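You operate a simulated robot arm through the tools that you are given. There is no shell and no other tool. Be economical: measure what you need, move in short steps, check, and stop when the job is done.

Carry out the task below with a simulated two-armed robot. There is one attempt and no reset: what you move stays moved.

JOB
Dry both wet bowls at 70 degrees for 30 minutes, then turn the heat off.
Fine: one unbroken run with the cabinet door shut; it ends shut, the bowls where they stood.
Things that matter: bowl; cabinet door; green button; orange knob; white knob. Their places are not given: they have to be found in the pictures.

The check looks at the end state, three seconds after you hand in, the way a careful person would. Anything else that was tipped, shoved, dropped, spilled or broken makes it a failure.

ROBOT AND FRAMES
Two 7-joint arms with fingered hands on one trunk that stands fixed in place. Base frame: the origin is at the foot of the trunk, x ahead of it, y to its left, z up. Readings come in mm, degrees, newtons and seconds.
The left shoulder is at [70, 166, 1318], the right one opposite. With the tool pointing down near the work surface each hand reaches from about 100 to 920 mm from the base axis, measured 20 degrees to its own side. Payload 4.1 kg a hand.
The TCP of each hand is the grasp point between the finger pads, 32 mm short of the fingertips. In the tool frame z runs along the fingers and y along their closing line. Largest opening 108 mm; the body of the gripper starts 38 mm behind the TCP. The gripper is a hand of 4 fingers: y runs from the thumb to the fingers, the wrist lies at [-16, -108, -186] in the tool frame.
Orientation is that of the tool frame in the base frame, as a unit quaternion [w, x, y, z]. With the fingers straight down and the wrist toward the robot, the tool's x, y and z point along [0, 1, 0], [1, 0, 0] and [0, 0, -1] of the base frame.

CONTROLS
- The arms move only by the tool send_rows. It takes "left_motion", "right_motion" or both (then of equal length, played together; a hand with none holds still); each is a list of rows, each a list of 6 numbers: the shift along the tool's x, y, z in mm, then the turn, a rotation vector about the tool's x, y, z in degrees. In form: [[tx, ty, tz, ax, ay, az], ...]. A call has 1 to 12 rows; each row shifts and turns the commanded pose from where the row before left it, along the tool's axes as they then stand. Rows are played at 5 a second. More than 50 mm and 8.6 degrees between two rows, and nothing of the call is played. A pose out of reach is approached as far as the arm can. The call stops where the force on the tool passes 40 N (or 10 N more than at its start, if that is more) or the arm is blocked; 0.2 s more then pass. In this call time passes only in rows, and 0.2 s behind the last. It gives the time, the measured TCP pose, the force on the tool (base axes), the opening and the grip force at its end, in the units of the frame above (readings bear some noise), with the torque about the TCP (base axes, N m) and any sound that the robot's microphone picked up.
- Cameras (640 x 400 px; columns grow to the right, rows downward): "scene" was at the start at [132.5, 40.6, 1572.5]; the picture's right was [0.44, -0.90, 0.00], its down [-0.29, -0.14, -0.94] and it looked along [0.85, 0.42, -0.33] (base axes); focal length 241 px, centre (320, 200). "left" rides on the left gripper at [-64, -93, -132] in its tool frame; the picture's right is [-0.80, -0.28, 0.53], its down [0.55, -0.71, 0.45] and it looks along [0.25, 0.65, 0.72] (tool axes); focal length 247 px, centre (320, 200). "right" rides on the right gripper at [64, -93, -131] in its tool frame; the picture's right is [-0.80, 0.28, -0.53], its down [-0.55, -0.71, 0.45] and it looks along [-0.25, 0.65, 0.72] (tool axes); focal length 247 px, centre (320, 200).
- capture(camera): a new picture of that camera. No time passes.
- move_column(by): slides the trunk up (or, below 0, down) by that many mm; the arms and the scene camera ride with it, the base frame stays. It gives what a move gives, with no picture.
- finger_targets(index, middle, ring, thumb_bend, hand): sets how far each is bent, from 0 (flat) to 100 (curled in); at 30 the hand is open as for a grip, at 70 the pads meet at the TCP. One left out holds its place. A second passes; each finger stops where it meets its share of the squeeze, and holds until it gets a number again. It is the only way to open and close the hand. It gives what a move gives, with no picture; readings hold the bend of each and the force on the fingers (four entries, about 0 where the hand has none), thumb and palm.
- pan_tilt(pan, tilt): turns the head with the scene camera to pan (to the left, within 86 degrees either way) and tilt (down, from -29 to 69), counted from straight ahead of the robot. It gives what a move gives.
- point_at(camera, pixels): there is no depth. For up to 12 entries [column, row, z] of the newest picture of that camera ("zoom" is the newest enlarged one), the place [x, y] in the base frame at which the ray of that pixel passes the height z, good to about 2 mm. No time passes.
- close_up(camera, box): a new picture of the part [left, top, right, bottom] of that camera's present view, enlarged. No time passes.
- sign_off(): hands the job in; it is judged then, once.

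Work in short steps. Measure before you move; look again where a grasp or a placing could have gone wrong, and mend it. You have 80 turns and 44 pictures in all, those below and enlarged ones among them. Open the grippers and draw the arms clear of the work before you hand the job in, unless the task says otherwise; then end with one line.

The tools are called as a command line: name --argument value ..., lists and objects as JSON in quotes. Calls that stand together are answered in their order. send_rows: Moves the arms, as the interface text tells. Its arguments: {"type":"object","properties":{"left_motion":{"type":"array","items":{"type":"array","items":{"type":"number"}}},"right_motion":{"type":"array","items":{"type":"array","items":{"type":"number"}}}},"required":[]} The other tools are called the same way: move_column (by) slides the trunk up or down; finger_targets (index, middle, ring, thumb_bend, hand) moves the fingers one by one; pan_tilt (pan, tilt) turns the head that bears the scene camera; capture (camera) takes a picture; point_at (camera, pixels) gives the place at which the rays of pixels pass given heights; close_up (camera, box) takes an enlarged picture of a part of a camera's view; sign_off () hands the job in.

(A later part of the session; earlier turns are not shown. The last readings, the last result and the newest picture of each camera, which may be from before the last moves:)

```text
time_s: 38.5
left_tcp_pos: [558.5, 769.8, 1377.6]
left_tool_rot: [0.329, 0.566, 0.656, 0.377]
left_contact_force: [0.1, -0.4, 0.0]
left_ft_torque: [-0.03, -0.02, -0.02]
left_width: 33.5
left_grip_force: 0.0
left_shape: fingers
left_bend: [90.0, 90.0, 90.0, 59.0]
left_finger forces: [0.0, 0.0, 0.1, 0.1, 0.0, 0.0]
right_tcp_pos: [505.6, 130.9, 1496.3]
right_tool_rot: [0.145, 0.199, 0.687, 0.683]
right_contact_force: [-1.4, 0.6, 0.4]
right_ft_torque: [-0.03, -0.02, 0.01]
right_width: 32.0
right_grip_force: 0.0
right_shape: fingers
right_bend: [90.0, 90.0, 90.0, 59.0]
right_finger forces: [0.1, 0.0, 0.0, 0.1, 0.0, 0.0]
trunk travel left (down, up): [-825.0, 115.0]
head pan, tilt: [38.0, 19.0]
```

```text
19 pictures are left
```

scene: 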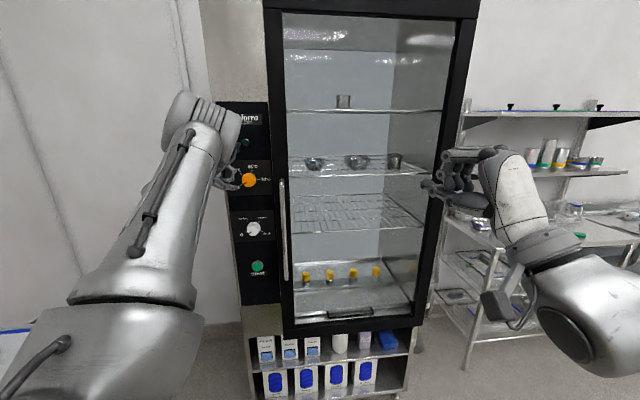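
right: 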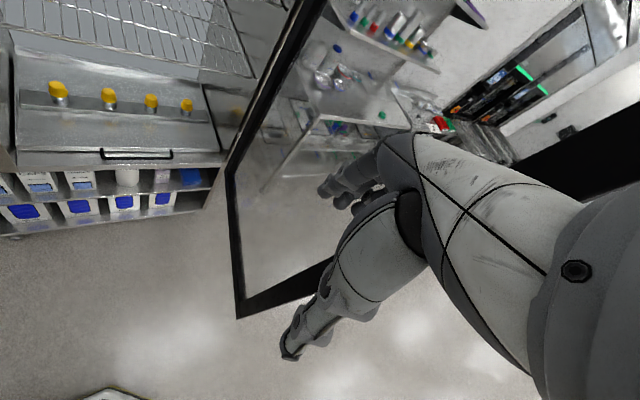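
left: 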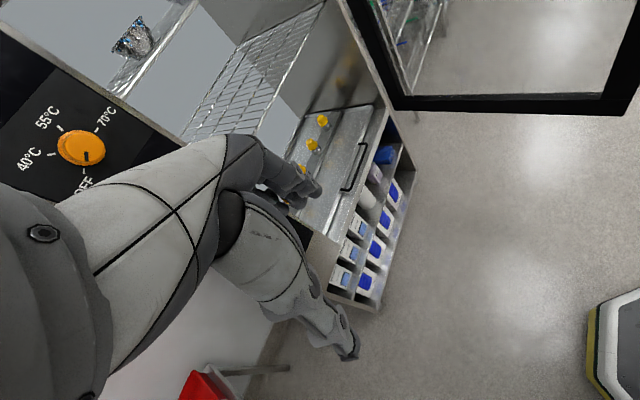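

I enlarge the door's lower-left corner and seam to verify closure.

close_up --camera "scene" --box '[200, 220, 440, 370]'

close_up --camera "scene" --box '[190, 90, 350, 190]'

```text
2.67 times, centred on (320, 295) of scene
```

zoom: 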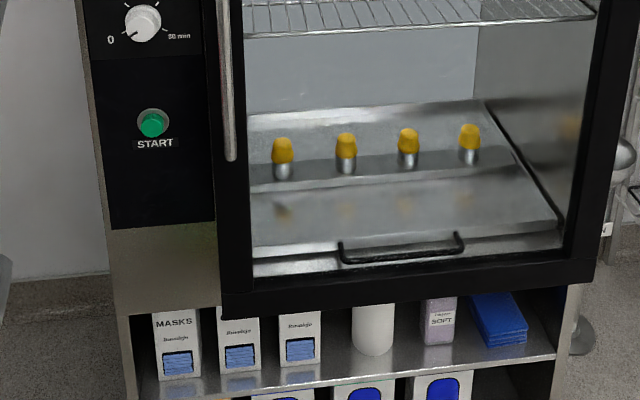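

```text
4.00 times, centred on (270, 140) of scene
```

zoom: 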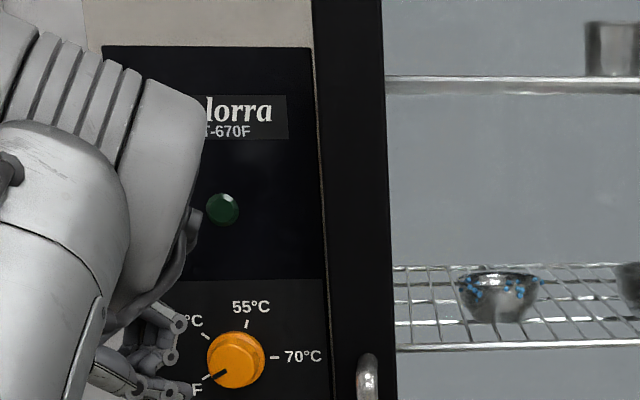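

I compare the direction of the door's bottom edge with the cabinet's shelf edge, both horizontal lines, using equal-height rays.

close_up --camera "scene" --box '[200, 220, 440, 370]'

point_at --camera "zoom" --pixels '[[225, 317, 600], [590, 283, 600], [140, 394, 400], [553, 356, 400], [152, 123, 900], [152, 123, 1000], [143, 23, 1100], [143, 23, 1150]]'

```text
2.67 times, centred on (320, 295) of scene
```

zoom: 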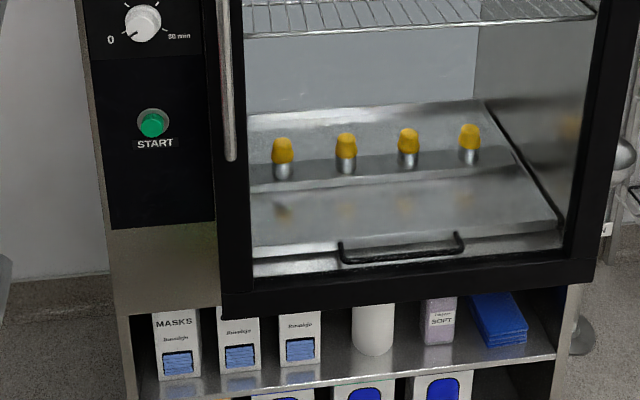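

```text
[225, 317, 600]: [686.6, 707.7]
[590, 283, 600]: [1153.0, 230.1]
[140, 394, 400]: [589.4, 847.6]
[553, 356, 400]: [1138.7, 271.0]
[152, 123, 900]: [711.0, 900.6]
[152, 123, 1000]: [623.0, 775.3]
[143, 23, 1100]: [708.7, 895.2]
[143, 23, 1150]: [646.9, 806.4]
```

The door edge (−45.7°) and the shelf edge (−46.4°) are parallel, so the door is shut, and the true front normal is about 44°. I use the left wrist camera to triangulate the knobs.

capture --camera "left"

```text
15 pictures are left
```

left: 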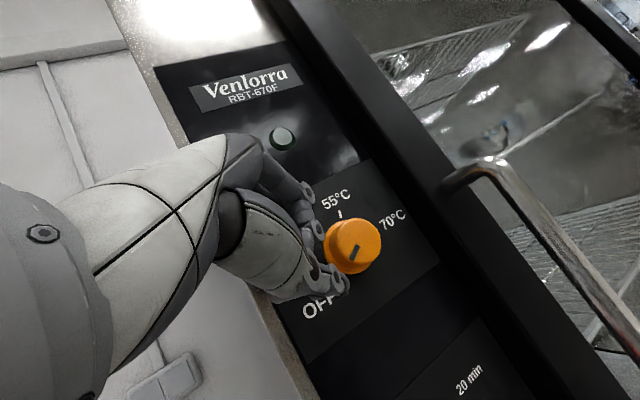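

I intersect rays for the orange knob from the left camera (355,247) and the scene (249,180), plus the lamp and handle top for checks.

point_at --camera "left" --pixels '[[353, 247, 1340], [353, 247, 1360], [353, 247, 1300], [282, 138, 1450], [282, 138, 1500], [468, 175, 1350], [468, 175, 1370], [470, 380, 1150], [470, 380, 1200]]'

point_at --camera "scene" --pixels '[[249, 180, 1300], [249, 180, 1340], [249, 180, 1360], [245, 142, 1450], [245, 142, 1480], [281, 181, 1300], [281, 181, 1350], [260, 220, 1150], [260, 220, 1200]]'

```text
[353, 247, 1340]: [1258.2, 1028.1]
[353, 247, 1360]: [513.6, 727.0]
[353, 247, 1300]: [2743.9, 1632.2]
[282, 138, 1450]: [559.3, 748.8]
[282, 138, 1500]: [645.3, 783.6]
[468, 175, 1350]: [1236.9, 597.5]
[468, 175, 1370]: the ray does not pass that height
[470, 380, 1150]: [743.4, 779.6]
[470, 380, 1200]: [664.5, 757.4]
```

```text
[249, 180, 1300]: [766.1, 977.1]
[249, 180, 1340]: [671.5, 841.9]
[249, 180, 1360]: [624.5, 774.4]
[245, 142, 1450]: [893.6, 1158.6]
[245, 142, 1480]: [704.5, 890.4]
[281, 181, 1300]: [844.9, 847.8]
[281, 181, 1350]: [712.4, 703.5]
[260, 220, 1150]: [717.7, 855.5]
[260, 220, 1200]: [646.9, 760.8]
```

Triangulation gives orange ≈(622,779,1358), white ≈(622,771,1170), green ≈(622,774,1001), with the normal at 44°. I back off to (550,709), level the hand and yaw it to face the panel.

send_rows --left_motion '[[-30, -5, -8, 0, 0, 0], [-30, -5, -8, 0, 0, 0], [0, 0, 0, -7.5, 0, 0], [0, 0, 0, -7.5, 0, 0], [0, 0, 0, -7.5, 0, 0], [0, 0, 0, -7.5, 0, 0], [0, 0, 0, 0, 7.2, 0], [0, 0, 0, 0, 7.2, 0], [0, 0, 0, 0, 7.2, 0], [0, 0, 0, 0, 7.2, 0], [0, 0, 0, 0, 7.2, 0]]'

finger_targets --hand "left" --index 35 --middle 35 --ring 35 --thumb_bend 35

```text
time_s: 40.9
left_tcp_pos: [452.3, 725.1, 1466.3]
left_tool_rot: [0.275, 0.274, 0.655, 0.649]
left_contact_force: [-0.3, -0.2, 0.5]
left_ft_torque: [0.0, 0.0, 0.0]
left_width: 33.6
left_grip_force: 0.1
left_shape: fingers
left_bend: [90.0, 90.0, 90.0, 59.0]
left_finger forces: [0.0, 0.1, 0.0, 0.0, 0.1, 0.0]
left hand out of reach, approached as far as the arm can: row 6, 7, 8, 9, 10, 11
right_tcp_pos: [504.8, 130.2, 1497.1]
right_tool_rot: [0.146, 0.2, 0.687, 0.683]
right_contact_force: [0.4, 1.0, -0.5]
right_ft_torque: [-0.07, 0.03, -0.02]
right_width: 32.2
right_grip_force: 0.1
right_shape: fingers
right_bend: [90.0, 90.0, 90.0, 59.0]
right_finger forces: [0.0, 0.0, 0.0, 0.1, 0.0, 0.1]
trunk travel left (down, up): [-825.0, 115.0]
head pan, tilt: [38.0, 19.0]
```

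```text
time_s: 41.9
left_tcp_pos: [455.5, 724.5, 1465.5]
left_tool_rot: [0.275, 0.276, 0.653, 0.65]
left_contact_force: [-0.5, 0.0, 0.1]
left_ft_torque: [0.02, 0.02, -0.02]
left_width: 94.9
left_grip_force: 0.0
left_shape: fingers
left_bend: [35.0, 35.0, 35.0, 35.0]
left_finger forces: [0.0, 0.0, 0.1, 0.1, 0.0, 0.0]
right_tcp_pos: [507.3, 130.1, 1495.7]
right_tool_rot: [0.144, 0.201, 0.687, 0.683]
right_contact_force: [0.0, 0.6, 0.2]
right_ft_torque: [0.0, -0.05, -0.02]
right_width: 32.1
right_grip_force: 0.1
right_shape: fingers
right_bend: [90.0, 90.0, 90.0, 59.0]
right_finger forces: [0.0, 0.1, 0.1, 0.1, 0.0, 0.0]
trunk travel left (down, up): [-825.0, 115.0]
head pan, tilt: [38.0, 19.0]
```

The orientation now matches the panel normal (44°), but the hand wants to sit higher relative to the shoulder. I lower the trunk 108 mm to bring it to knob height, then advance and shift right.

move_column --by -108

send_rows --left_motion '[[0, 0, 30, 0, 0, 0], [-10, 0, 25, 0, 0, 0], [-25, 0, 15, 0, 0, 0], [-25, 0, 0, 0, 0, 0], [-17, 0, 0, 0, 0, 0]]'

```text
time_s: 43.3
left_tcp_pos: [453.8, 725.0, 1358.5]
left_tool_rot: [0.275, 0.276, 0.653, 0.649]
left_contact_force: [-0.4, -0.3, 0.6]
left_ft_torque: [0.01, -0.03, -0.03]
left_width: 95.2
left_grip_force: 0.0
left_shape: fingers
left_bend: [35.0, 35.0, 35.0, 35.0]
left_finger forces: [0.1, 0.0, 0.1, 0.0, 0.0, 0.1]
right_tcp_pos: [506.8, 129.5, 1388.5]
right_tool_rot: [0.144, 0.199, 0.687, 0.684]
right_contact_force: [0.6, -0.9, -0.1]
right_ft_torque: [-0.01, 0.0, -0.03]
right_width: 31.7
right_grip_force: 0.1
right_shape: fingers
right_bend: [90.0, 90.0, 90.0, 59.0]
right_finger forces: [0.0, 0.0, 0.1, 0.1, 0.0, 0.1]
trunk travel left (down, up): [-717.0, 223.0]
head pan, tilt: [38.0, 19.0]
```

```text
time_s: 44.5
left_tcp_pos: [469.3, 755.7, 1359.9]
left_tool_rot: [0.276, 0.277, 0.653, 0.649]
left_contact_force: [0.3, 0.5, 0.2]
left_ft_torque: [0.01, 0.0, -0.03]
left_width: 95.5
left_grip_force: 0.0
left_shape: fingers
left_bend: [35.0, 35.0, 35.0, 35.0]
left_finger forces: [0.1, 0.0, 0.0, 0.1, 0.1, 0.1]
left hand out of reach, approached as far as the arm can: row 1, 2, 3, 4, 5
right_tcp_pos: [506.9, 129.8, 1387.1]
right_tool_rot: [0.144, 0.201, 0.687, 0.684]
right_contact_force: [0.4, 0.0, 0.2]
right_ft_torque: [-0.01, -0.04, -0.02]
right_width: 32.2
right_grip_force: 0.1
right_shape: fingers
right_bend: [90.0, 90.0, 90.0, 59.0]
right_finger forces: [0.0, 0.0, 0.0, 0.0, 0.0, 0.0]
trunk travel left (down, up): [-717.0, 223.0]
head pan, tilt: [38.0, 19.0]
```

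Still limited with the fingers-up roll. I test rolling the hand about its pointing axis (−56°) to see whether that frees the wrist.

send_rows --left_motion '[[0, 0, 0, 0, 0, -8], [0, 0, 0, 0, 0, -8], [0, 0, 0, 0, 0, -8], [0, 0, 0, 0, 0, -8], [0, 0, 0, 0, 0, -8], [0, 0, 0, 0, 0, -8], [0, 0, 0, 0, 0, -8]]'

```text
time_s: 46.1
left_tcp_pos: [469.3, 755.7, 1361.0]
left_tool_rot: [0.275, 0.276, 0.652, 0.65]
left_contact_force: [0.1, -0.1, 0.2]
left_ft_torque: [0.0, 0.0, 0.0]
left_width: 95.1
left_grip_force: 0.2
left_shape: fingers
left_bend: [35.0, 35.0, 35.0, 35.0]
left_finger forces: [0.1, 0.0, 0.0, 0.0, 0.0, 0.0]
left hand out of reach, approached as far as the arm can: row 1, 2, 3, 4, 5, 6, 7
right_tcp_pos: [508.4, 130.6, 1387.4]
right_tool_rot: [0.144, 0.199, 0.687, 0.684]
right_contact_force: [0.9, -0.1, 0.2]
right_ft_torque: [-0.02, -0.01, -0.01]
right_width: 32.2
right_grip_force: 0.1
right_shape: fingers
right_bend: [90.0, 90.0, 90.0, 59.0]
right_finger forces: [0.0, 0.1, 0.1, 0.0, 0.0, 0.0]
trunk travel left (down, up): [-717.0, 223.0]
head pan, tilt: [38.0, 19.0]
```

No movement that way; I test the opposite roll.

send_rows --left_motion '[[0, 0, 0, 0, 0, 8], [0, 0, 0, 0, 0, 8], [0, 0, 0, 0, 0, 8], [0, 0, 0, 0, 0, 8], [0, 0, 0, 0, 0, 8], [0, 0, 0, 0, 0, 8]]'

```text
time_s: 47.5
left_tcp_pos: [469.1, 753.4, 1362.4]
left_tool_rot: [-0.013, 0.519, 0.483, 0.705]
left_contact_force: [-0.5, 0.5, 0.3]
left_ft_torque: [-0.02, 0.01, -0.01]
left_width: 95.1
left_grip_force: 0.2
left_shape: fingers
left_bend: [35.0, 35.0, 35.0, 35.0]
left_finger forces: [0.0, 0.1, 0.0, 0.0, 0.0, 0.0]
right_tcp_pos: [508.4, 129.4, 1387.2]
right_tool_rot: [0.144, 0.201, 0.687, 0.684]
right_contact_force: [0.1, 0.2, -0.7]
right_ft_torque: [0.0, 0.0, 0.02]
right_width: 32.1
right_grip_force: 0.0
right_shape: fingers
right_bend: [90.0, 90.0, 90.0, 59.0]
right_finger forces: [0.1, 0.1, 0.1, 0.0, 0.0, 0.1]
trunk travel left (down, up): [-717.0, 223.0]
head pan, tilt: [38.0, 19.0]
```

Positive roll is free (48° reached fully), which is also the knob's turning direction. I now move to a pre-grasp in front of the orange knob.

send_rows --left_motion '[[-15.5, 15.7, 17, 0, 0, 0], [-15.5, 15.7, 17, 0, 0, 0], [-15.5, 15.7, 17, 0, 0, 0], [-15.5, 15.7, 17, 0, 0, 0]]'

capture --camera "left"

```text
time_s: 48.5
left_tcp_pos: [579.7, 739.2, 1357.4]
left_tool_rot: [-0.014, 0.519, 0.484, 0.704]
left_contact_force: [0.4, 0.4, 0.1]
left_ft_torque: [0.01, -0.02, 0.01]
left_width: 95.2
left_grip_force: 0.1
left_shape: fingers
left_bend: [35.0, 35.0, 35.0, 35.0]
left_finger forces: [0.0, 0.1, 0.0, 0.0, 0.0, 0.0]
right_tcp_pos: [508.5, 130.1, 1385.6]
right_tool_rot: [0.143, 0.2, 0.687, 0.684]
right_contact_force: [0.5, -0.3, -1.0]
right_ft_torque: [-0.03, -0.02, 0.01]
right_width: 31.9
right_grip_force: 0.1
right_shape: fingers
right_bend: [90.0, 90.0, 90.0, 59.0]
right_finger forces: [0.1, 0.0, 0.1, 0.0, 0.0, 0.0]
trunk travel left (down, up): [-717.0, 223.0]
head pan, tilt: [38.0, 19.0]
```

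```text
14 pictures are left
```

left: 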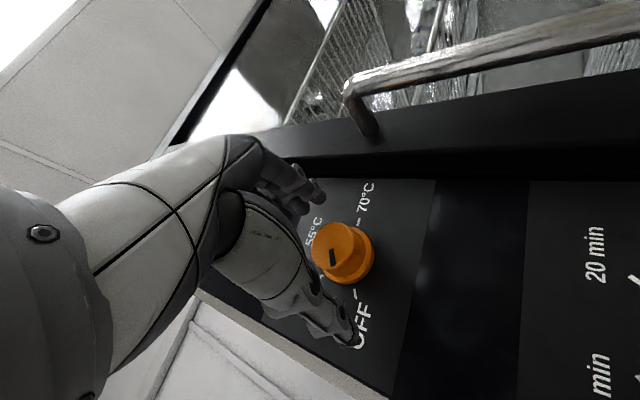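

The knob sits between thumb and fingers in view at (343,252). I check the lateral alignment by ray at its height.

point_at --camera "left" --pixels '[[335, 251, 1350], [335, 251, 1354], [335, 251, 1358], [335, 251, 1362], [350, 257, 1350], [350, 257, 1354], [350, 257, 1358], [350, 257, 1362], [368, 135, 1330], [368, 135, 1340]]'

```text
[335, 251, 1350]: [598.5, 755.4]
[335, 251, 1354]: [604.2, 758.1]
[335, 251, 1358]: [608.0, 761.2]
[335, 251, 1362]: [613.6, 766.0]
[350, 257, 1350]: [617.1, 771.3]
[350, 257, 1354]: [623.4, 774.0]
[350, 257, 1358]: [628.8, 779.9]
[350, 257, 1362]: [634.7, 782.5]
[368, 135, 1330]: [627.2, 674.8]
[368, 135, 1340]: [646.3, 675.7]
```

Alignment is within ~3 mm (knob lateral 121, face n≈966, panel n≈995). I advance 24 mm and close the fingers on the knob.

send_rows --left_motion '[[-1, 1.1, 12, 0, 0, 0], [-1, 1.1, 12, 0, 0, 0]]'

finger_targets --hand "left" --index 70 --middle 70 --ring 70 --thumb_bend 70

```text
time_s: 49.1
left_tcp_pos: [599.5, 753.1, 1356.3]
left_tool_rot: [-0.012, 0.518, 0.485, 0.704]
left_contact_force: [-0.2, -0.3, 0.7]
left_ft_torque: [0.0, 0.0, 0.06]
left_width: 95.1
left_grip_force: 0.0
left_shape: fingers
left_bend: [35.0, 35.0, 35.0, 35.0]
left_finger forces: [0.0, 0.0, 0.0, 0.1, 0.0, 0.0]
right_tcp_pos: [508.8, 131.0, 1387.0]
right_tool_rot: [0.144, 0.201, 0.687, 0.683]
right_contact_force: [-0.5, 0.0, 0.3]
right_ft_torque: [0.0, -0.01, -0.02]
right_width: 32.1
right_grip_force: 0.0
right_shape: fingers
right_bend: [90.0, 90.0, 90.0, 59.0]
right_finger forces: [0.0, 0.1, 0.0, 0.0, 0.1, 0.0]
trunk travel left (down, up): [-717.0, 223.0]
head pan, tilt: [38.0, 19.0]
```

```text
time_s: 50.1
left_tcp_pos: [596.1, 750.4, 1359.8]
left_tool_rot: [-0.012, 0.518, 0.483, 0.706]
left_contact_force: [2.9, -4.9, 9.9]
left_ft_torque: [0.36, -0.39, -0.31]
left_width: 35.8
left_grip_force: 14.2
left_shape: fingers
left_bend: [59.0, 58.0, 70.0, 61.0]
left_finger forces: [9.1, 11.1, 0.0, 0.1, 7.8, 0.0]
right_tcp_pos: [506.3, 125.5, 1388.2]
right_tool_rot: [0.143, 0.199, 0.686, 0.685]
right_contact_force: [0.1, 0.4, -0.2]
right_ft_torque: [0.0, 0.0, 0.01]
right_width: 32.0
right_grip_force: 0.1
right_shape: fingers
right_bend: [90.0, 90.0, 90.0, 59.0]
right_finger forces: [0.0, 0.1, 0.0, 0.1, 0.1, 0.0]
trunk travel left (down, up): [-717.0, 223.0]
head pan, tilt: [38.0, 19.0]
```

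The knob is gripped (width ~36 mm, index, middle and thumb loaded). I turn clockwise 72°.

send_rows --left_motion '[[0, 0, 0, 0, 0, 8], [0, 0, 0, 0, 0, 8], [0, 0, 0, 0, 0, 8], [0, 0, 0, 0, 0, 8], [0, 0, 0, 0, 0, 8], [0, 0, 0, 0, 0, 8], [0, 0, 0, 0, 0, 8], [0, 0, 0, 0, 0, 8], [0, 0, 0, 0, 0, 8]]'

capture --camera "left"

```text
time_s: 52.1
left_tcp_pos: [598.7, 749.5, 1360.0]
left_tool_rot: [-0.426, 0.703, 0.086, 0.562]
left_contact_force: [3.0, -11.0, 8.7]
left_ft_torque: [0.13, -0.19, -0.47]
left_width: 35.2
left_grip_force: 13.0
left_shape: fingers
left_bend: [60.0, 58.0, 70.0, 61.0]
left_finger forces: [5.8, 9.9, 0.0, 0.0, 10.1, 0.1]
right_tcp_pos: [507.4, 126.5, 1387.7]
right_tool_rot: [0.143, 0.201, 0.686, 0.685]
right_contact_force: [0.5, 0.4, -0.2]
right_ft_torque: [-0.03, 0.01, -0.01]
right_width: 31.7
right_grip_force: 0.1
right_shape: fingers
right_bend: [90.0, 90.0, 90.0, 59.0]
right_finger forces: [0.1, 0.1, 0.0, 0.0, 0.0, 0.0]
trunk travel left (down, up): [-717.0, 223.0]
head pan, tilt: [38.0, 19.0]
```

```text
13 pictures are left
```

left: 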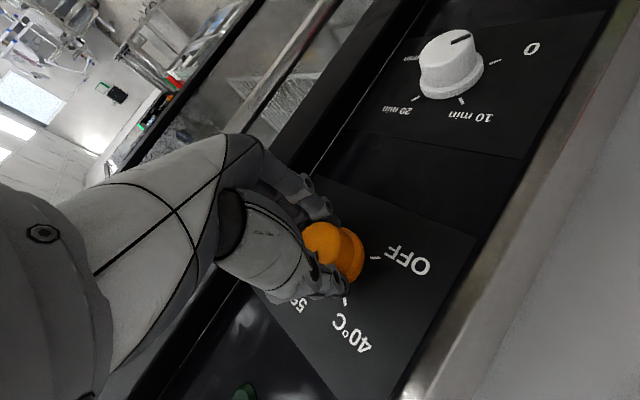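

The grip holds at roll 120° with no limit. I continue turning 88°.

send_rows --left_motion '[[0, 0, 0, 0, 0, 8], [0, 0, 0, 0, 0, 8], [0, 0, 0, 0, 0, 8], [0, 0, 0, 0, 0, 8], [0, 0, 0, 0, 0, 8], [0, 0, 0, 0, 0, 8], [0, 0, 0, 0, 0, 8], [0, 0, 0, 0, 0, 8], [0, 0, 0, 0, 0, 8], [0, 0, 0, 0, 0, 8], [0, 0, 0, 0, 0, 8]]'

close_up --camera "scene" --box '[190, 60, 350, 260]'

```text
time_s: 54.5
left_tcp_pos: [596.7, 750.6, 1358.1]
left_tool_rot: [0.697, -0.565, 0.427, -0.109]
left_contact_force: [-3.8, -16.3, -4.4]
left_ft_torque: [-0.25, 0.24, -0.2]
left_width: 34.8
left_grip_force: 15.4
left_shape: fingers
left_bend: [64.0, 59.0, 70.0, 59.0]
left_finger forces: [5.8, 12.7, 0.0, 0.0, 13.0, 0.0]
right_tcp_pos: [505.6, 127.4, 1388.1]
right_tool_rot: [0.144, 0.201, 0.686, 0.684]
right_contact_force: [-0.4, -0.7, 0.2]
right_ft_torque: [0.0, 0.02, -0.02]
right_width: 31.9
right_grip_force: 0.1
right_shape: fingers
right_bend: [90.0, 90.0, 90.0, 59.0]
right_finger forces: [0.0, 0.0, 0.0, 0.0, 0.0, 0.1]
trunk travel left (down, up): [-717.0, 223.0]
head pan, tilt: [38.0, 19.0]
```

```text
2.00 times, centred on (270, 160) of scene
```

zoom: 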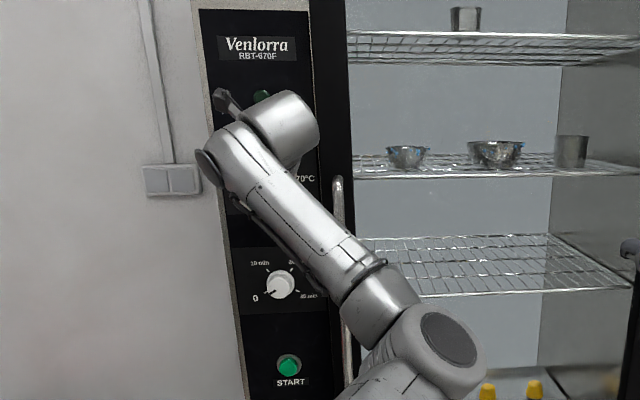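

Roll ~208° reached without limits. I turn about 48° more, then release and look at the pointer.

send_rows --left_motion '[[0, 0, 0, 0, 0, 8], [0, 0, 0, 0, 0, 8], [0, 0, 0, 0, 0, 8], [0, 0, 0, 0, 0, 8], [0, 0, 0, 0, 0, 8], [0, 0, 0, 0, 0, 8]]'

finger_targets --hand "left" --index 35 --middle 35 --ring 35 --thumb_bend 35

capture --camera "left"

```text
time_s: 55.9
left_tcp_pos: [595.5, 750.9, 1360.6]
left_tool_rot: [0.682, -0.344, 0.619, 0.185]
left_contact_force: [-0.9, -3.8, 9.1]
left_ft_torque: [0.07, -0.2, 0.08]
left_width: 35.5
left_grip_force: 14.4
left_shape: fingers
left_bend: [64.0, 60.0, 70.0, 58.0]
left_finger forces: [6.3, 8.1, 0.0, 0.0, 14.1, 0.0]
right_tcp_pos: [504.9, 126.0, 1390.7]
right_tool_rot: [0.143, 0.199, 0.687, 0.685]
right_contact_force: [1.1, -0.4, -0.1]
right_ft_torque: [0.01, -0.02, 0.01]
right_width: 32.1
right_grip_force: 0.0
right_shape: fingers
right_bend: [90.0, 90.0, 90.0, 59.0]
right_finger forces: [0.1, 0.0, 0.0, 0.0, 0.0, 0.1]
trunk travel left (down, up): [-717.0, 223.0]
head pan, tilt: [38.0, 19.0]
```

```text
time_s: 56.9
left_tcp_pos: [596.8, 753.7, 1356.7]
left_tool_rot: [0.681, -0.344, 0.62, 0.183]
left_contact_force: [0.1, -0.8, -0.9]
left_ft_torque: [-0.03, 0.02, -0.02]
left_width: 95.3
left_grip_force: 0.1
left_shape: fingers
left_bend: [35.0, 35.0, 35.0, 35.0]
left_finger forces: [0.0, 0.0, 0.1, 0.1, 0.0, 0.0]
right_tcp_pos: [505.3, 130.6, 1387.5]
right_tool_rot: [0.144, 0.2, 0.687, 0.684]
right_contact_force: [0.5, -0.5, -0.4]
right_ft_torque: [0.03, -0.01, 0.0]
right_width: 32.1
right_grip_force: 0.0
right_shape: fingers
right_bend: [90.0, 90.0, 90.0, 59.0]
right_finger forces: [0.0, 0.0, 0.0, 0.0, 0.0, 0.0]
trunk travel left (down, up): [-717.0, 223.0]
head pan, tilt: [38.0, 19.0]
```

```text
11 pictures are left
```

left: 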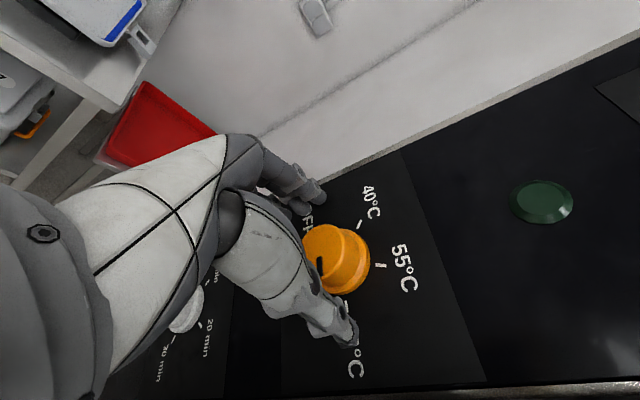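

The mark at (320,265) seems to point toward 70 °C (356,360). I enlarge to be sure.

close_up --camera "left" --box '[270, 170, 430, 390]'

```text
1.82 times, centred on (350, 280) of left
```

zoom: 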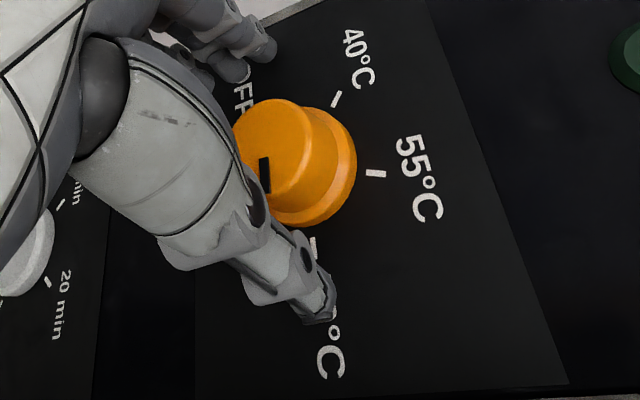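

It points to about 70 °C; I will verify from the scene camera once the arm is clear. I back off 50 mm and roll back −208° in three calls.

send_rows --left_motion '[[0, 0, -25, 0, 0, 0], [0, 0, -25, 0, 0, 0], [0, 0, 0, 0, 0, -8.5], [0, 0, 0, 0, 0, -8.5], [0, 0, 0, 0, 0, -8.5], [0, 0, 0, 0, 0, -8.5], [0, 0, 0, 0, 0, -8.5], [0, 0, 0, 0, 0, -8.5], [0, 0, 0, 0, 0, -8.5], [0, 0, 0, 0, 0, -8.5], [0, 0, 0, 0, 0, -8.5], [0, 0, 0, 0, 0, -8.5]]'

send_rows --left_motion '[[0, 0, 0, 0, 0, -8.5], [0, 0, 0, 0, 0, -8.5], [0, 0, 0, 0, 0, -8.5], [0, 0, 0, 0, 0, -8.5], [0, 0, 0, 0, 0, -8.5], [0, 0, 0, 0, 0, -8.5], [0, 0, 0, 0, 0, -8.5], [0, 0, 0, 0, 0, -8.5], [0, 0, 0, 0, 0, -8.5], [0, 0, 0, 0, 0, -8.5], [0, 0, 0, 0, 0, -8.5], [0, 0, 0, 0, 0, -8.5]]'

send_rows --left_motion '[[0, 0, 0, 0, 0, -8.5], [0, 0, 0, 0, 0, -8.5], [0, 0, 0, 0, 0, -8.5], [0, 0, 0, 0, 0, -8.5]]'

move_column --by -188

capture --camera "scene"

```text
time_s: 59.5
left_tcp_pos: [561.6, 719.5, 1356.0]
left_tool_rot: [-0.625, 0.673, -0.224, 0.326]
left_contact_force: [-0.6, -0.4, -0.1]
left_ft_torque: [0.0, -0.01, 0.04]
left_width: 95.3
left_grip_force: 0.1
left_shape: fingers
left_bend: [35.0, 35.0, 35.0, 35.0]
left_finger forces: [0.0, 0.0, 0.0, 0.1, 0.1, 0.0]
right_tcp_pos: [505.3, 130.4, 1388.0]
right_tool_rot: [0.144, 0.2, 0.687, 0.684]
right_contact_force: [0.6, 0.3, 0.5]
right_ft_torque: [0.01, 0.01, -0.02]
right_width: 31.9
right_grip_force: 0.0
right_shape: fingers
right_bend: [90.0, 90.0, 90.0, 59.0]
right_finger forces: [0.0, 0.0, 0.0, 0.0, 0.1, 0.1]
trunk travel left (down, up): [-717.0, 223.0]
head pan, tilt: [38.0, 19.0]
```

```text
time_s: 62.1
left_tcp_pos: [562.5, 719.5, 1356.7]
left_tool_rot: [-0.14, 0.597, 0.382, 0.691]
left_contact_force: [0.2, -0.3, -0.7]
left_ft_torque: [0.03, -0.02, -0.05]
left_width: 95.3
left_grip_force: 0.0
left_shape: fingers
left_bend: [35.0, 35.0, 35.0, 35.0]
left_finger forces: [0.1, 0.0, 0.1, 0.0, 0.0, 0.0]
right_tcp_pos: [506.5, 130.8, 1388.5]
right_tool_rot: [0.145, 0.199, 0.687, 0.684]
right_contact_force: [-0.2, -0.4, 0.6]
right_ft_torque: [0.01, -0.02, 0.01]
right_width: 31.8
right_grip_force: 0.1
right_shape: fingers
right_bend: [90.0, 90.0, 90.0, 59.0]
right_finger forces: [0.0, 0.0, 0.0, 0.1, 0.1, 0.0]
trunk travel left (down, up): [-717.0, 223.0]
head pan, tilt: [38.0, 19.0]
```

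```text
time_s: 63.1
left_tcp_pos: [559.8, 720.5, 1357.2]
left_tool_rot: [0.068, 0.46, 0.54, 0.702]
left_contact_force: [-0.3, 0.4, 0.0]
left_ft_torque: [0.01, -0.01, -0.05]
left_width: 95.2
left_grip_force: 0.0
left_shape: fingers
left_bend: [35.0, 35.0, 35.0, 35.0]
left_finger forces: [0.0, 0.1, 0.1, 0.0, 0.0, 0.0]
right_tcp_pos: [505.8, 130.4, 1387.9]
right_tool_rot: [0.143, 0.2, 0.687, 0.683]
right_contact_force: [0.6, -0.3, 0.3]
right_ft_torque: [-0.01, 0.03, -0.03]
right_width: 32.0
right_grip_force: 0.0
right_shape: fingers
right_bend: [90.0, 90.0, 90.0, 59.0]
right_finger forces: [0.0, 0.0, 0.0, 0.0, 0.0, 0.0]
trunk travel left (down, up): [-717.0, 223.0]
head pan, tilt: [38.0, 19.0]
```

```text
time_s: 65.2
left_tcp_pos: [561.8, 718.7, 1169.1]
left_tool_rot: [0.067, 0.46, 0.539, 0.702]
left_contact_force: [0.0, -0.6, 0.4]
left_ft_torque: [0.03, 0.0, 0.01]
left_width: 95.2
left_grip_force: 0.1
left_shape: fingers
left_bend: [35.0, 35.0, 35.0, 35.0]
left_finger forces: [0.0, 0.0, 0.0, 0.1, 0.1, 0.0]
right_tcp_pos: [506.7, 130.6, 1199.0]
right_tool_rot: [0.144, 0.2, 0.687, 0.684]
right_contact_force: [0.2, 0.5, -0.5]
right_ft_torque: [0.0, 0.0, -0.03]
right_width: 31.9
right_grip_force: 0.1
right_shape: fingers
right_bend: [90.0, 90.0, 90.0, 59.0]
right_finger forces: [0.0, 0.1, 0.0, 0.0, 0.0, 0.1]
trunk travel left (down, up): [-529.0, 411.0]
head pan, tilt: [38.0, 19.0]
```

```text
9 pictures are left
```

scene: 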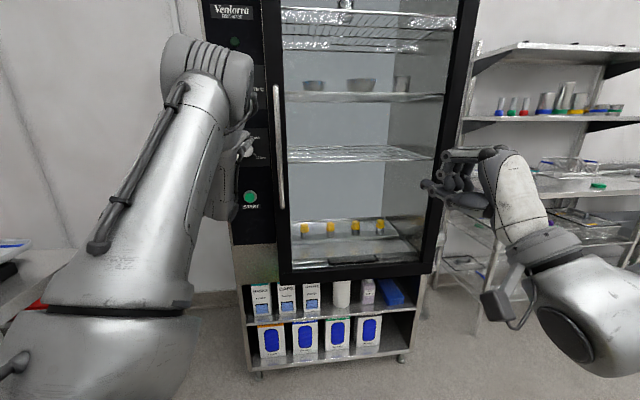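

The elbow hides the orange knob from the scene. I use the left camera to check both the white knob alignment and, if visible, the orange pointer.

capture --camera "left"

```text
8 pictures are left
```

left: 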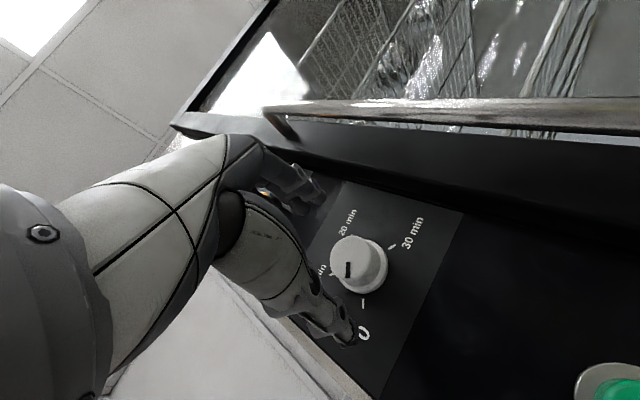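

The white knob's mark points to 0. I measure its position from rays of the knob face (350,257).

point_at --camera "left" --pixels '[[350, 257, 1158], [350, 257, 1162], [350, 257, 1166], [350, 257, 1170], [350, 257, 1174], [610, 390, 1000], [610, 390, 1020], [366, 267, 1162], [366, 267, 1166], [366, 267, 1170]]'

```text
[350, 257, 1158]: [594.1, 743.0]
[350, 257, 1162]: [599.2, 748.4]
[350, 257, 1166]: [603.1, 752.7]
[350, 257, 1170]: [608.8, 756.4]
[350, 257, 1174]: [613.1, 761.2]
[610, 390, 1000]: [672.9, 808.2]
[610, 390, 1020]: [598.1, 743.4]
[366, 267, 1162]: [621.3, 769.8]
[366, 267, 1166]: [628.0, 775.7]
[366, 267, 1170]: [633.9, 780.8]
```

The white knob is ~3 mm right of the hand axis. I advance 50 mm with that correction and grip.

send_rows --left_motion '[[-1.2, 0.8, 20, 0, 0, 0], [-1.3, 0.9, 15, 0, 0, 0], [0, 0, 15, 0, 0, 0]]'

finger_targets --hand "left" --index 70 --middle 70 --ring 70 --thumb_bend 70

send_rows --left_motion '[[0, 0, 0, 0, 0, 8.5], [0, 0, 0, 0, 0, 8.5], [0, 0, 0, 0, 0, 8.5], [0, 0, 0, 0, 0, 8.5], [0, 0, 0, 0, 0, 8.5], [0, 0, 0, 0, 0, 8.5], [0, 0, 0, 0, 0, 8.5], [0, 0, 0, 0, 0, 8.5], [0, 0, 0, 0, 0, 8.5], [0, 0, 0, 0, 0, 8.5], [0, 0, 0, 0, 0, 8.5], [0, 0, 0, 0, 0, 8.5]]'

```text
time_s: 66.0
left_tcp_pos: [583.2, 757.5, 1178.7]
left_tool_rot: [0.067, 0.462, 0.54, 0.7]
left_contact_force: [-1.0, 0.6, -0.7]
left_ft_torque: [0.04, -0.03, 0.0]
left_width: 95.4
left_grip_force: 0.0
left_shape: fingers
left_bend: [35.0, 35.0, 35.0, 35.0]
left_finger forces: [0.0, 0.0, 0.0, 0.1, 0.0, 0.0]
left hand out of reach, approached as far as the arm can: row 1, 2, 3
right_tcp_pos: [507.1, 130.3, 1199.7]
right_tool_rot: [0.144, 0.2, 0.687, 0.683]
right_contact_force: [-0.2, 0.4, 0.0]
right_ft_torque: [-0.03, 0.01, -0.03]
right_width: 32.2
right_grip_force: 0.1
right_shape: fingers
right_bend: [90.0, 90.0, 90.0, 59.0]
right_finger forces: [0.1, 0.0, 0.0, 0.0, 0.0, 0.0]
trunk travel left (down, up): [-529.0, 411.0]
head pan, tilt: [38.0, 19.0]
```

```text
time_s: 67.0
left_tcp_pos: [583.6, 754.8, 1180.3]
left_tool_rot: [0.067, 0.462, 0.539, 0.701]
left_contact_force: [2.8, 2.0, 7.3]
left_ft_torque: [0.07, -0.26, 0.04]
left_width: 28.0
left_grip_force: 6.9
left_shape: fingers
left_bend: [57.0, 70.0, 70.0, 65.0]
left_finger forces: [9.7, 0.1, 0.1, 0.0, 4.1, 0.1]
right_tcp_pos: [505.2, 129.3, 1199.2]
right_tool_rot: [0.144, 0.199, 0.687, 0.684]
right_contact_force: [0.5, -0.4, 0.4]
right_ft_torque: [0.01, 0.0, -0.01]
right_width: 31.8
right_grip_force: 0.1
right_shape: fingers
right_bend: [90.0, 90.0, 90.0, 59.0]
right_finger forces: [0.0, 0.0, 0.1, 0.0, 0.1, 0.0]
trunk travel left (down, up): [-529.0, 411.0]
head pan, tilt: [38.0, 19.0]
```

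```text
time_s: 68.8
left_tcp_pos: [587.6, 748.0, 1185.4]
left_tool_rot: [-0.322, 0.677, 0.198, 0.632]
left_contact_force: [16.2, -15.9, 14.7]
left_ft_torque: [-0.07, -0.69, -0.61]
left_width: 33.9
left_grip_force: 15.4
left_shape: fingers
left_bend: [49.0, 67.0, 70.0, 68.0]
left_finger forces: [17.5, 11.0, 0.1, 0.0, 2.3, 0.0]
right_tcp_pos: [506.4, 127.0, 1198.1]
right_tool_rot: [0.142, 0.199, 0.686, 0.685]
right_contact_force: [-0.6, -0.7, -0.2]
right_ft_torque: [-0.03, 0.03, -0.01]
right_width: 31.9
right_grip_force: 0.0
right_shape: fingers
right_bend: [90.0, 90.0, 90.0, 59.0]
right_finger forces: [0.0, 0.0, 0.0, 0.1, 0.0, 0.0]
trunk travel left (down, up): [-529.0, 411.0]
head pan, tilt: [38.0, 19.0]
stopped in row 8 (left hand): the force on the tool passed its limit at 40 N (the readings are from after the stop); the commanded pose is now the measured one
```

The low roll was out of reach, so that grip was off-centre and turning stopped on force. I release, back off, recentre, and roll back to ~50° before gripping again.

finger_targets --hand "left" --index 35 --middle 35 --ring 35 --thumb_bend 35

send_rows --left_motion '[[0, 0, -35, 0, 0, 0], [-14.1, 8.8, 0, 0, 0, 0], [0, 0, 0, 0, 0, -8], [0, 0, 0, 0, 0, -8], [0, 0, 0, 0, 0, -8], [0, 0, 0, 0, 0, -8], [0, 0, 0, 0, 0, -8]]'

close_up --camera "left" --box '[240, 160, 480, 360]'

```text
time_s: 69.8
left_tcp_pos: [584.4, 755.6, 1180.5]
left_tool_rot: [-0.324, 0.678, 0.204, 0.628]
left_contact_force: [0.0, 0.7, 0.2]
left_ft_torque: [0.0, 0.0, 0.0]
left_width: 94.9
left_grip_force: 0.0
left_shape: fingers
left_bend: [35.0, 35.0, 35.0, 35.0]
left_finger forces: [0.0, 0.0, 0.0, 0.1, 0.0, 0.0]
right_tcp_pos: [506.1, 130.9, 1199.2]
right_tool_rot: [0.143, 0.199, 0.687, 0.684]
right_contact_force: [0.6, -0.1, 0.5]
right_ft_torque: [-0.01, -0.02, 0.0]
right_width: 31.8
right_grip_force: 0.1
right_shape: fingers
right_bend: [90.0, 90.0, 90.0, 59.0]
right_finger forces: [0.1, 0.0, 0.0, 0.0, 0.1, 0.0]
trunk travel left (down, up): [-529.0, 411.0]
head pan, tilt: [38.0, 19.0]
```

```text
time_s: 71.4
left_tcp_pos: [562.7, 725.6, 1166.0]
left_tool_rot: [-0.087, 0.568, 0.424, 0.701]
left_contact_force: [0.5, 0.2, 0.7]
left_ft_torque: [-0.03, 0.0, 0.01]
left_width: 95.5
left_grip_force: 0.0
left_shape: fingers
left_bend: [35.0, 35.0, 35.0, 35.0]
left_finger forces: [0.1, 0.1, 0.1, 0.0, 0.0, 0.0]
right_tcp_pos: [506.0, 131.5, 1200.1]
right_tool_rot: [0.144, 0.199, 0.687, 0.684]
right_contact_force: [0.2, -0.1, 0.6]
right_ft_torque: [-0.06, 0.0, -0.01]
right_width: 32.0
right_grip_force: 0.1
right_shape: fingers
right_bend: [90.0, 90.0, 90.0, 59.0]
right_finger forces: [0.1, 0.0, 0.1, 0.0, 0.1, 0.1]
trunk travel left (down, up): [-529.0, 411.0]
head pan, tilt: [38.0, 19.0]
```

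```text
2.00 times, centred on (360, 260) of left
```

zoom: 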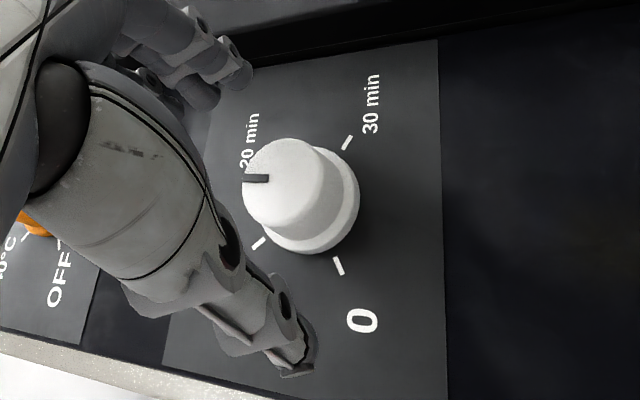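

The mark has moved to between 10 and 20 min; about 120° remain to 30. I recentre (8 mm right, 3 mm up), advance, and check reach before gripping.

send_rows --left_motion '[[-1, 8.7, 0, 0, 0, 0], [0, 0, 15, 0, 0, 0], [0, 0, 15, 0, 0, 0], [0, 0, 15, 0, 0, 0]]'

```text
time_s: 72.4
left_tcp_pos: [601.5, 754.5, 1168.1]
left_tool_rot: [-0.089, 0.568, 0.424, 0.7]
left_contact_force: [-0.3, -0.1, -0.2]
left_ft_torque: [0.02, -0.02, 0.02]
left_width: 95.1
left_grip_force: 0.1
left_shape: fingers
left_bend: [35.0, 35.0, 35.0, 35.0]
left_finger forces: [0.0, 0.0, 0.0, 0.0, 0.0, 0.0]
right_tcp_pos: [505.3, 132.2, 1199.5]
right_tool_rot: [0.143, 0.199, 0.688, 0.684]
right_contact_force: [0.1, -0.5, -0.2]
right_ft_torque: [-0.01, -0.01, -0.02]
right_width: 31.9
right_grip_force: 0.0
right_shape: fingers
right_bend: [90.0, 90.0, 90.0, 59.0]
right_finger forces: [0.0, 0.0, 0.0, 0.0, 0.0, 0.1]
trunk travel left (down, up): [-529.0, 411.0]
head pan, tilt: [38.0, 19.0]
```

The pose was reached at lateral ~120, z 1168. I grip the white knob.

finger_targets --hand "left" --index 70 --middle 70 --ring 70 --thumb_bend 70

```text
time_s: 73.4
left_tcp_pos: [600.4, 750.0, 1170.1]
left_tool_rot: [-0.088, 0.568, 0.421, 0.701]
left_contact_force: [1.6, -6.5, 3.3]
left_ft_torque: [0.1, -0.1, -0.21]
left_width: 42.5
left_grip_force: 12.5
left_shape: fingers
left_bend: [57.0, 57.0, 70.0, 56.0]
left_finger forces: [7.4, 7.9, 0.0, 0.1, 8.7, 0.0]
right_tcp_pos: [506.4, 129.2, 1199.6]
right_tool_rot: [0.142, 0.199, 0.687, 0.684]
right_contact_force: [-0.1, 0.0, -0.2]
right_ft_torque: [0.01, -0.01, 0.01]
right_width: 32.0
right_grip_force: 0.1
right_shape: fingers
right_bend: [90.0, 90.0, 90.0, 59.0]
right_finger forces: [0.0, 0.0, 0.1, 0.0, 0.0, 0.1]
trunk travel left (down, up): [-529.0, 411.0]
head pan, tilt: [38.0, 19.0]
```

A good centred grip. I turn 102°.

send_rows --left_motion '[[0, 0, 0, 0, 0, 8.5], [0, 0, 0, 0, 0, 8.5], [0, 0, 0, 0, 0, 8.5], [0, 0, 0, 0, 0, 8.5], [0, 0, 0, 0, 0, 8.5], [0, 0, 0, 0, 0, 8.5], [0, 0, 0, 0, 0, 8.5], [0, 0, 0, 0, 0, 8.5], [0, 0, 0, 0, 0, 8.5], [0, 0, 0, 0, 0, 8.5], [0, 0, 0, 0, 0, 8.5], [0, 0, 0, 0, 0, 8.5]]'

close_up --camera "left" --box '[240, 160, 480, 360]'

```text
time_s: 76.0
left_tcp_pos: [600.0, 749.6, 1170.3]
left_tool_rot: [-0.601, 0.685, -0.177, 0.372]
left_contact_force: [-4.7, -15.2, -7.3]
left_ft_torque: [-0.26, 0.25, -0.3]
left_width: 42.2
left_grip_force: 15.4
left_shape: fingers
left_bend: [58.0, 57.0, 70.0, 57.0]
left_finger forces: [10.8, 11.6, 0.0, 0.0, 9.7, 0.1]
right_tcp_pos: [507.7, 130.0, 1200.1]
right_tool_rot: [0.143, 0.2, 0.687, 0.684]
right_contact_force: [-0.9, -0.3, 0.7]
right_ft_torque: [0.05, -0.01, -0.01]
right_width: 32.1
right_grip_force: 0.1
right_shape: fingers
right_bend: [90.0, 90.0, 90.0, 59.0]
right_finger forces: [0.0, 0.1, 0.0, 0.1, 0.0, 0.0]
trunk travel left (down, up): [-529.0, 411.0]
head pan, tilt: [38.0, 19.0]
```

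```text
2.00 times, centred on (360, 260) of left
```

zoom: 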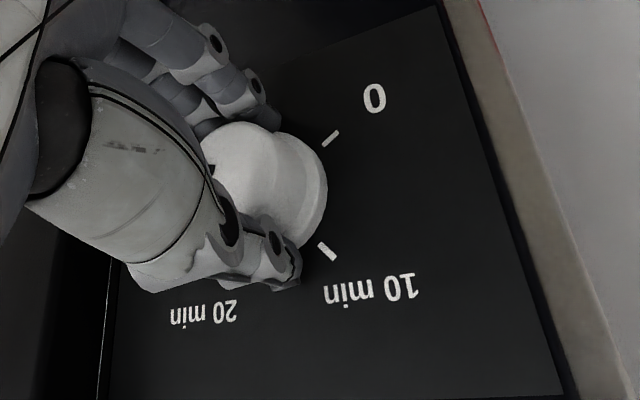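

The mark moved with the hand (no slip) and now points ~270° in the picture, with 30 min at about 289°. I turn 19° more and release.

send_rows --left_motion '[[0, 0, 0, 0, 0, 6.5], [0, 0, 0, 0, 0, 6.5], [0, 0, 0, 0, 0, 6]]'

finger_targets --hand "left" --index 35 --middle 35 --ring 35 --thumb_bend 35

send_rows --left_motion '[[0, 0, -30, 0, 0, 0], [0, 0, -30, 0, 0, 0]]'

capture --camera "left"

```text
time_s: 76.8
left_tcp_pos: [600.1, 751.7, 1169.6]
left_tool_rot: [0.654, -0.647, 0.287, -0.267]
left_contact_force: [-6.3, -13.2, -8.5]
left_ft_torque: [-0.36, 0.24, -0.22]
left_width: 42.0
left_grip_force: 16.6
left_shape: fingers
left_bend: [58.0, 57.0, 70.0, 57.0]
left_finger forces: [10.3, 12.6, 0.0, 0.0, 9.9, 0.0]
right_tcp_pos: [506.6, 130.3, 1199.6]
right_tool_rot: [0.142, 0.2, 0.687, 0.684]
right_contact_force: [-0.3, 0.5, 0.1]
right_ft_torque: [0.0, 0.0, 0.0]
right_width: 31.9
right_grip_force: 0.0
right_shape: fingers
right_bend: [90.0, 90.0, 90.0, 59.0]
right_finger forces: [0.0, 0.1, 0.1, 0.1, 0.0, 0.0]
trunk travel left (down, up): [-529.0, 411.0]
head pan, tilt: [38.0, 19.0]
```

```text
time_s: 77.8
left_tcp_pos: [599.5, 752.6, 1168.7]
left_tool_rot: [0.653, -0.647, 0.287, -0.268]
left_contact_force: [-0.3, -0.4, 0.5]
left_ft_torque: [0.01, 0.01, 0.0]
left_width: 94.9
left_grip_force: 0.1
left_shape: fingers
left_bend: [35.0, 35.0, 35.0, 35.0]
left_finger forces: [0.1, 0.0, 0.0, 0.0, 0.0, 0.0]
right_tcp_pos: [506.0, 130.9, 1201.0]
right_tool_rot: [0.144, 0.199, 0.687, 0.684]
right_contact_force: [-0.3, 1.1, -0.6]
right_ft_torque: [0.02, -0.03, 0.02]
right_width: 31.9
right_grip_force: 0.0
right_shape: fingers
right_bend: [90.0, 90.0, 90.0, 59.0]
right_finger forces: [0.1, 0.0, 0.0, 0.0, 0.1, 0.0]
trunk travel left (down, up): [-529.0, 411.0]
head pan, tilt: [38.0, 19.0]
```

```text
time_s: 78.4
left_tcp_pos: [558.4, 710.4, 1169.1]
left_tool_rot: [0.653, -0.647, 0.286, -0.268]
left_contact_force: [-0.6, -0.8, -0.2]
left_ft_torque: [0.02, 0.01, -0.02]
left_width: 95.1
left_grip_force: 0.1
left_shape: fingers
left_bend: [35.0, 35.0, 35.0, 35.0]
left_finger forces: [0.0, 0.0, 0.0, 0.0, 0.1, 0.0]
right_tcp_pos: [506.2, 130.5, 1199.7]
right_tool_rot: [0.144, 0.199, 0.687, 0.684]
right_contact_force: [-0.8, 0.1, 0.7]
right_ft_torque: [-0.03, -0.03, 0.02]
right_width: 32.0
right_grip_force: 0.1
right_shape: fingers
right_bend: [90.0, 90.0, 90.0, 59.0]
right_finger forces: [0.0, 0.0, 0.0, 0.1, 0.0, 0.1]
trunk travel left (down, up): [-529.0, 411.0]
head pan, tilt: [38.0, 19.0]
```

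```text
5 pictures are left
```

left: 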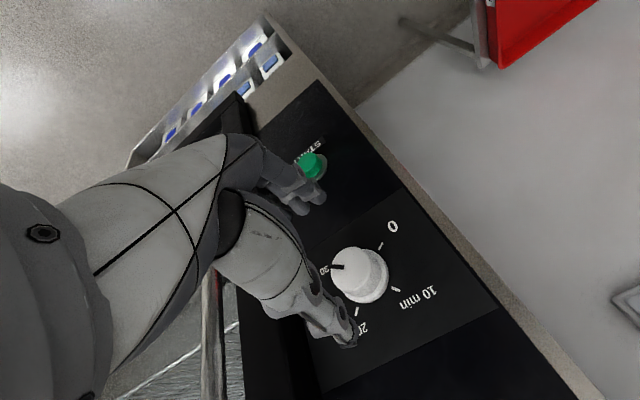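

The mark points at 30. Next the green button: I take its rays from this view at (313,165).

point_at --camera "left" --pixels '[[313, 165, 990], [313, 165, 1000], [313, 165, 1010], [313, 165, 1020]]'

finger_targets --hand "left" --index 70 --middle 70 --ring 70 --thumb_bend 70

move_column --by -167

```text
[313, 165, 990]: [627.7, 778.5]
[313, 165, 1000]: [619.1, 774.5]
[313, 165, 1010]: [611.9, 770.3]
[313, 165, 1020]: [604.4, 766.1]
```

```text
time_s: 79.4
left_tcp_pos: [557.9, 712.3, 1168.8]
left_tool_rot: [0.653, -0.647, 0.287, -0.268]
left_contact_force: [-0.1, 1.2, -0.2]
left_ft_torque: [-0.02, -0.01, -0.01]
left_width: 3.7
left_grip_force: 0.0
left_shape: fingers
left_bend: [70.0, 70.0, 70.0, 70.0]
left_finger forces: [0.0, 0.1, 0.1, 0.1, 0.0, 0.0]
right_tcp_pos: [506.7, 131.2, 1199.7]
right_tool_rot: [0.145, 0.2, 0.687, 0.683]
right_contact_force: [-0.1, -0.5, 0.3]
right_ft_torque: [-0.01, 0.02, 0.0]
right_width: 31.8
right_grip_force: 0.0
right_shape: fingers
right_bend: [90.0, 90.0, 90.0, 59.0]
right_finger forces: [0.0, 0.0, 0.0, 0.0, 0.0, 0.0]
trunk travel left (down, up): [-529.0, 411.0]
head pan, tilt: [38.0, 19.0]
```

```text
time_s: 81.2
left_tcp_pos: [557.1, 710.6, 1002.8]
left_tool_rot: [0.654, -0.648, 0.285, -0.268]
left_contact_force: [-0.8, -0.3, 0.1]
left_ft_torque: [-0.04, 0.02, -0.01]
left_width: 3.8
left_grip_force: 0.0
left_shape: fingers
left_bend: [70.0, 70.0, 70.0, 70.0]
left_finger forces: [0.0, 0.0, 0.0, 0.0, 0.0, 0.0]
right_tcp_pos: [505.5, 130.0, 1033.0]
right_tool_rot: [0.144, 0.2, 0.687, 0.684]
right_contact_force: [0.7, -1.1, 1.0]
right_ft_torque: [0.02, -0.01, 0.01]
right_width: 32.2
right_grip_force: 0.0
right_shape: fingers
right_bend: [90.0, 90.0, 90.0, 59.0]
right_finger forces: [0.1, 0.0, 0.0, 0.1, 0.0, 0.0]
trunk travel left (down, up): [-362.0, 578.0]
head pan, tilt: [38.0, 19.0]
```

Alignment with the green button is within 2–3 mm. Before pressing START I verify the orange knob and door from the scene camera.

close_up --camera "scene" --box '[190, 0, 350, 200]'

```text
2.00 times, centred on (270, 100) of scene
```

zoom: 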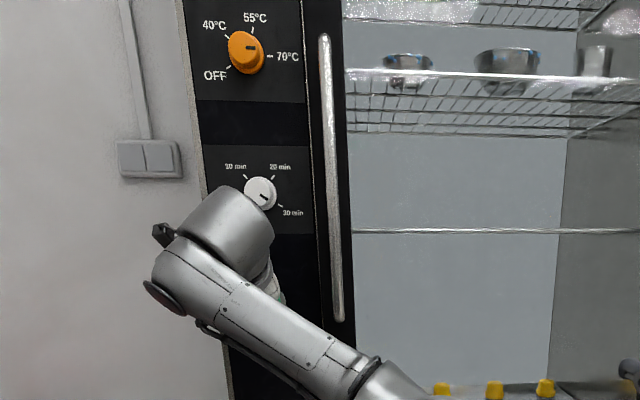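

Orange's mark points right to 70 °C, and white's points lower-right to 30 min; the door is shut. I press the green button.

send_rows --left_motion '[[0, 0, 20, 0, 0, 0], [0, 0, 15, 0, 0, 0], [0, 0, 6, 0, 0, 0], [0, 0, 6, 0, 0, 0], [0, 0, 5, 0, 0, 0], [0, 0, 5, 0, 0, 0], [0, 0, 5, 0, 0, 0], [0, 0, 5, 0, 0, 0]]'

```text
time_s: 82.8
left_tcp_pos: [598.5, 751.4, 1002.7]
left_tool_rot: [0.652, -0.65, 0.284, -0.267]
left_contact_force: [-27.9, -28.0, -7.3]
left_ft_torque: [-0.31, 0.29, 0.07]
left_width: 2.8
left_grip_force: 20.5
left_shape: fingers
left_bend: [71.0, 71.0, 70.0, 69.0]
left_finger forces: [35.7, 2.0, 0.0, 0.0, 3.8, 0.1]
right_tcp_pos: [504.1, 128.9, 1033.7]
right_tool_rot: [0.144, 0.199, 0.687, 0.684]
right_contact_force: [-0.2, -0.6, -0.1]
right_ft_torque: [-0.01, 0.01, 0.0]
right_width: 31.9
right_grip_force: 0.1
right_shape: fingers
right_bend: [90.0, 90.0, 90.0, 59.0]
right_finger forces: [0.0, 0.0, 0.0, 0.0, 0.1, 0.0]
trunk travel left (down, up): [-362.0, 578.0]
head pan, tilt: [38.0, 19.0]
heard: click
stopped in row 7 (left hand): the force on the tool passed its limit at 45 N (the readings are from after the stop); the commanded pose is now the measured one
```

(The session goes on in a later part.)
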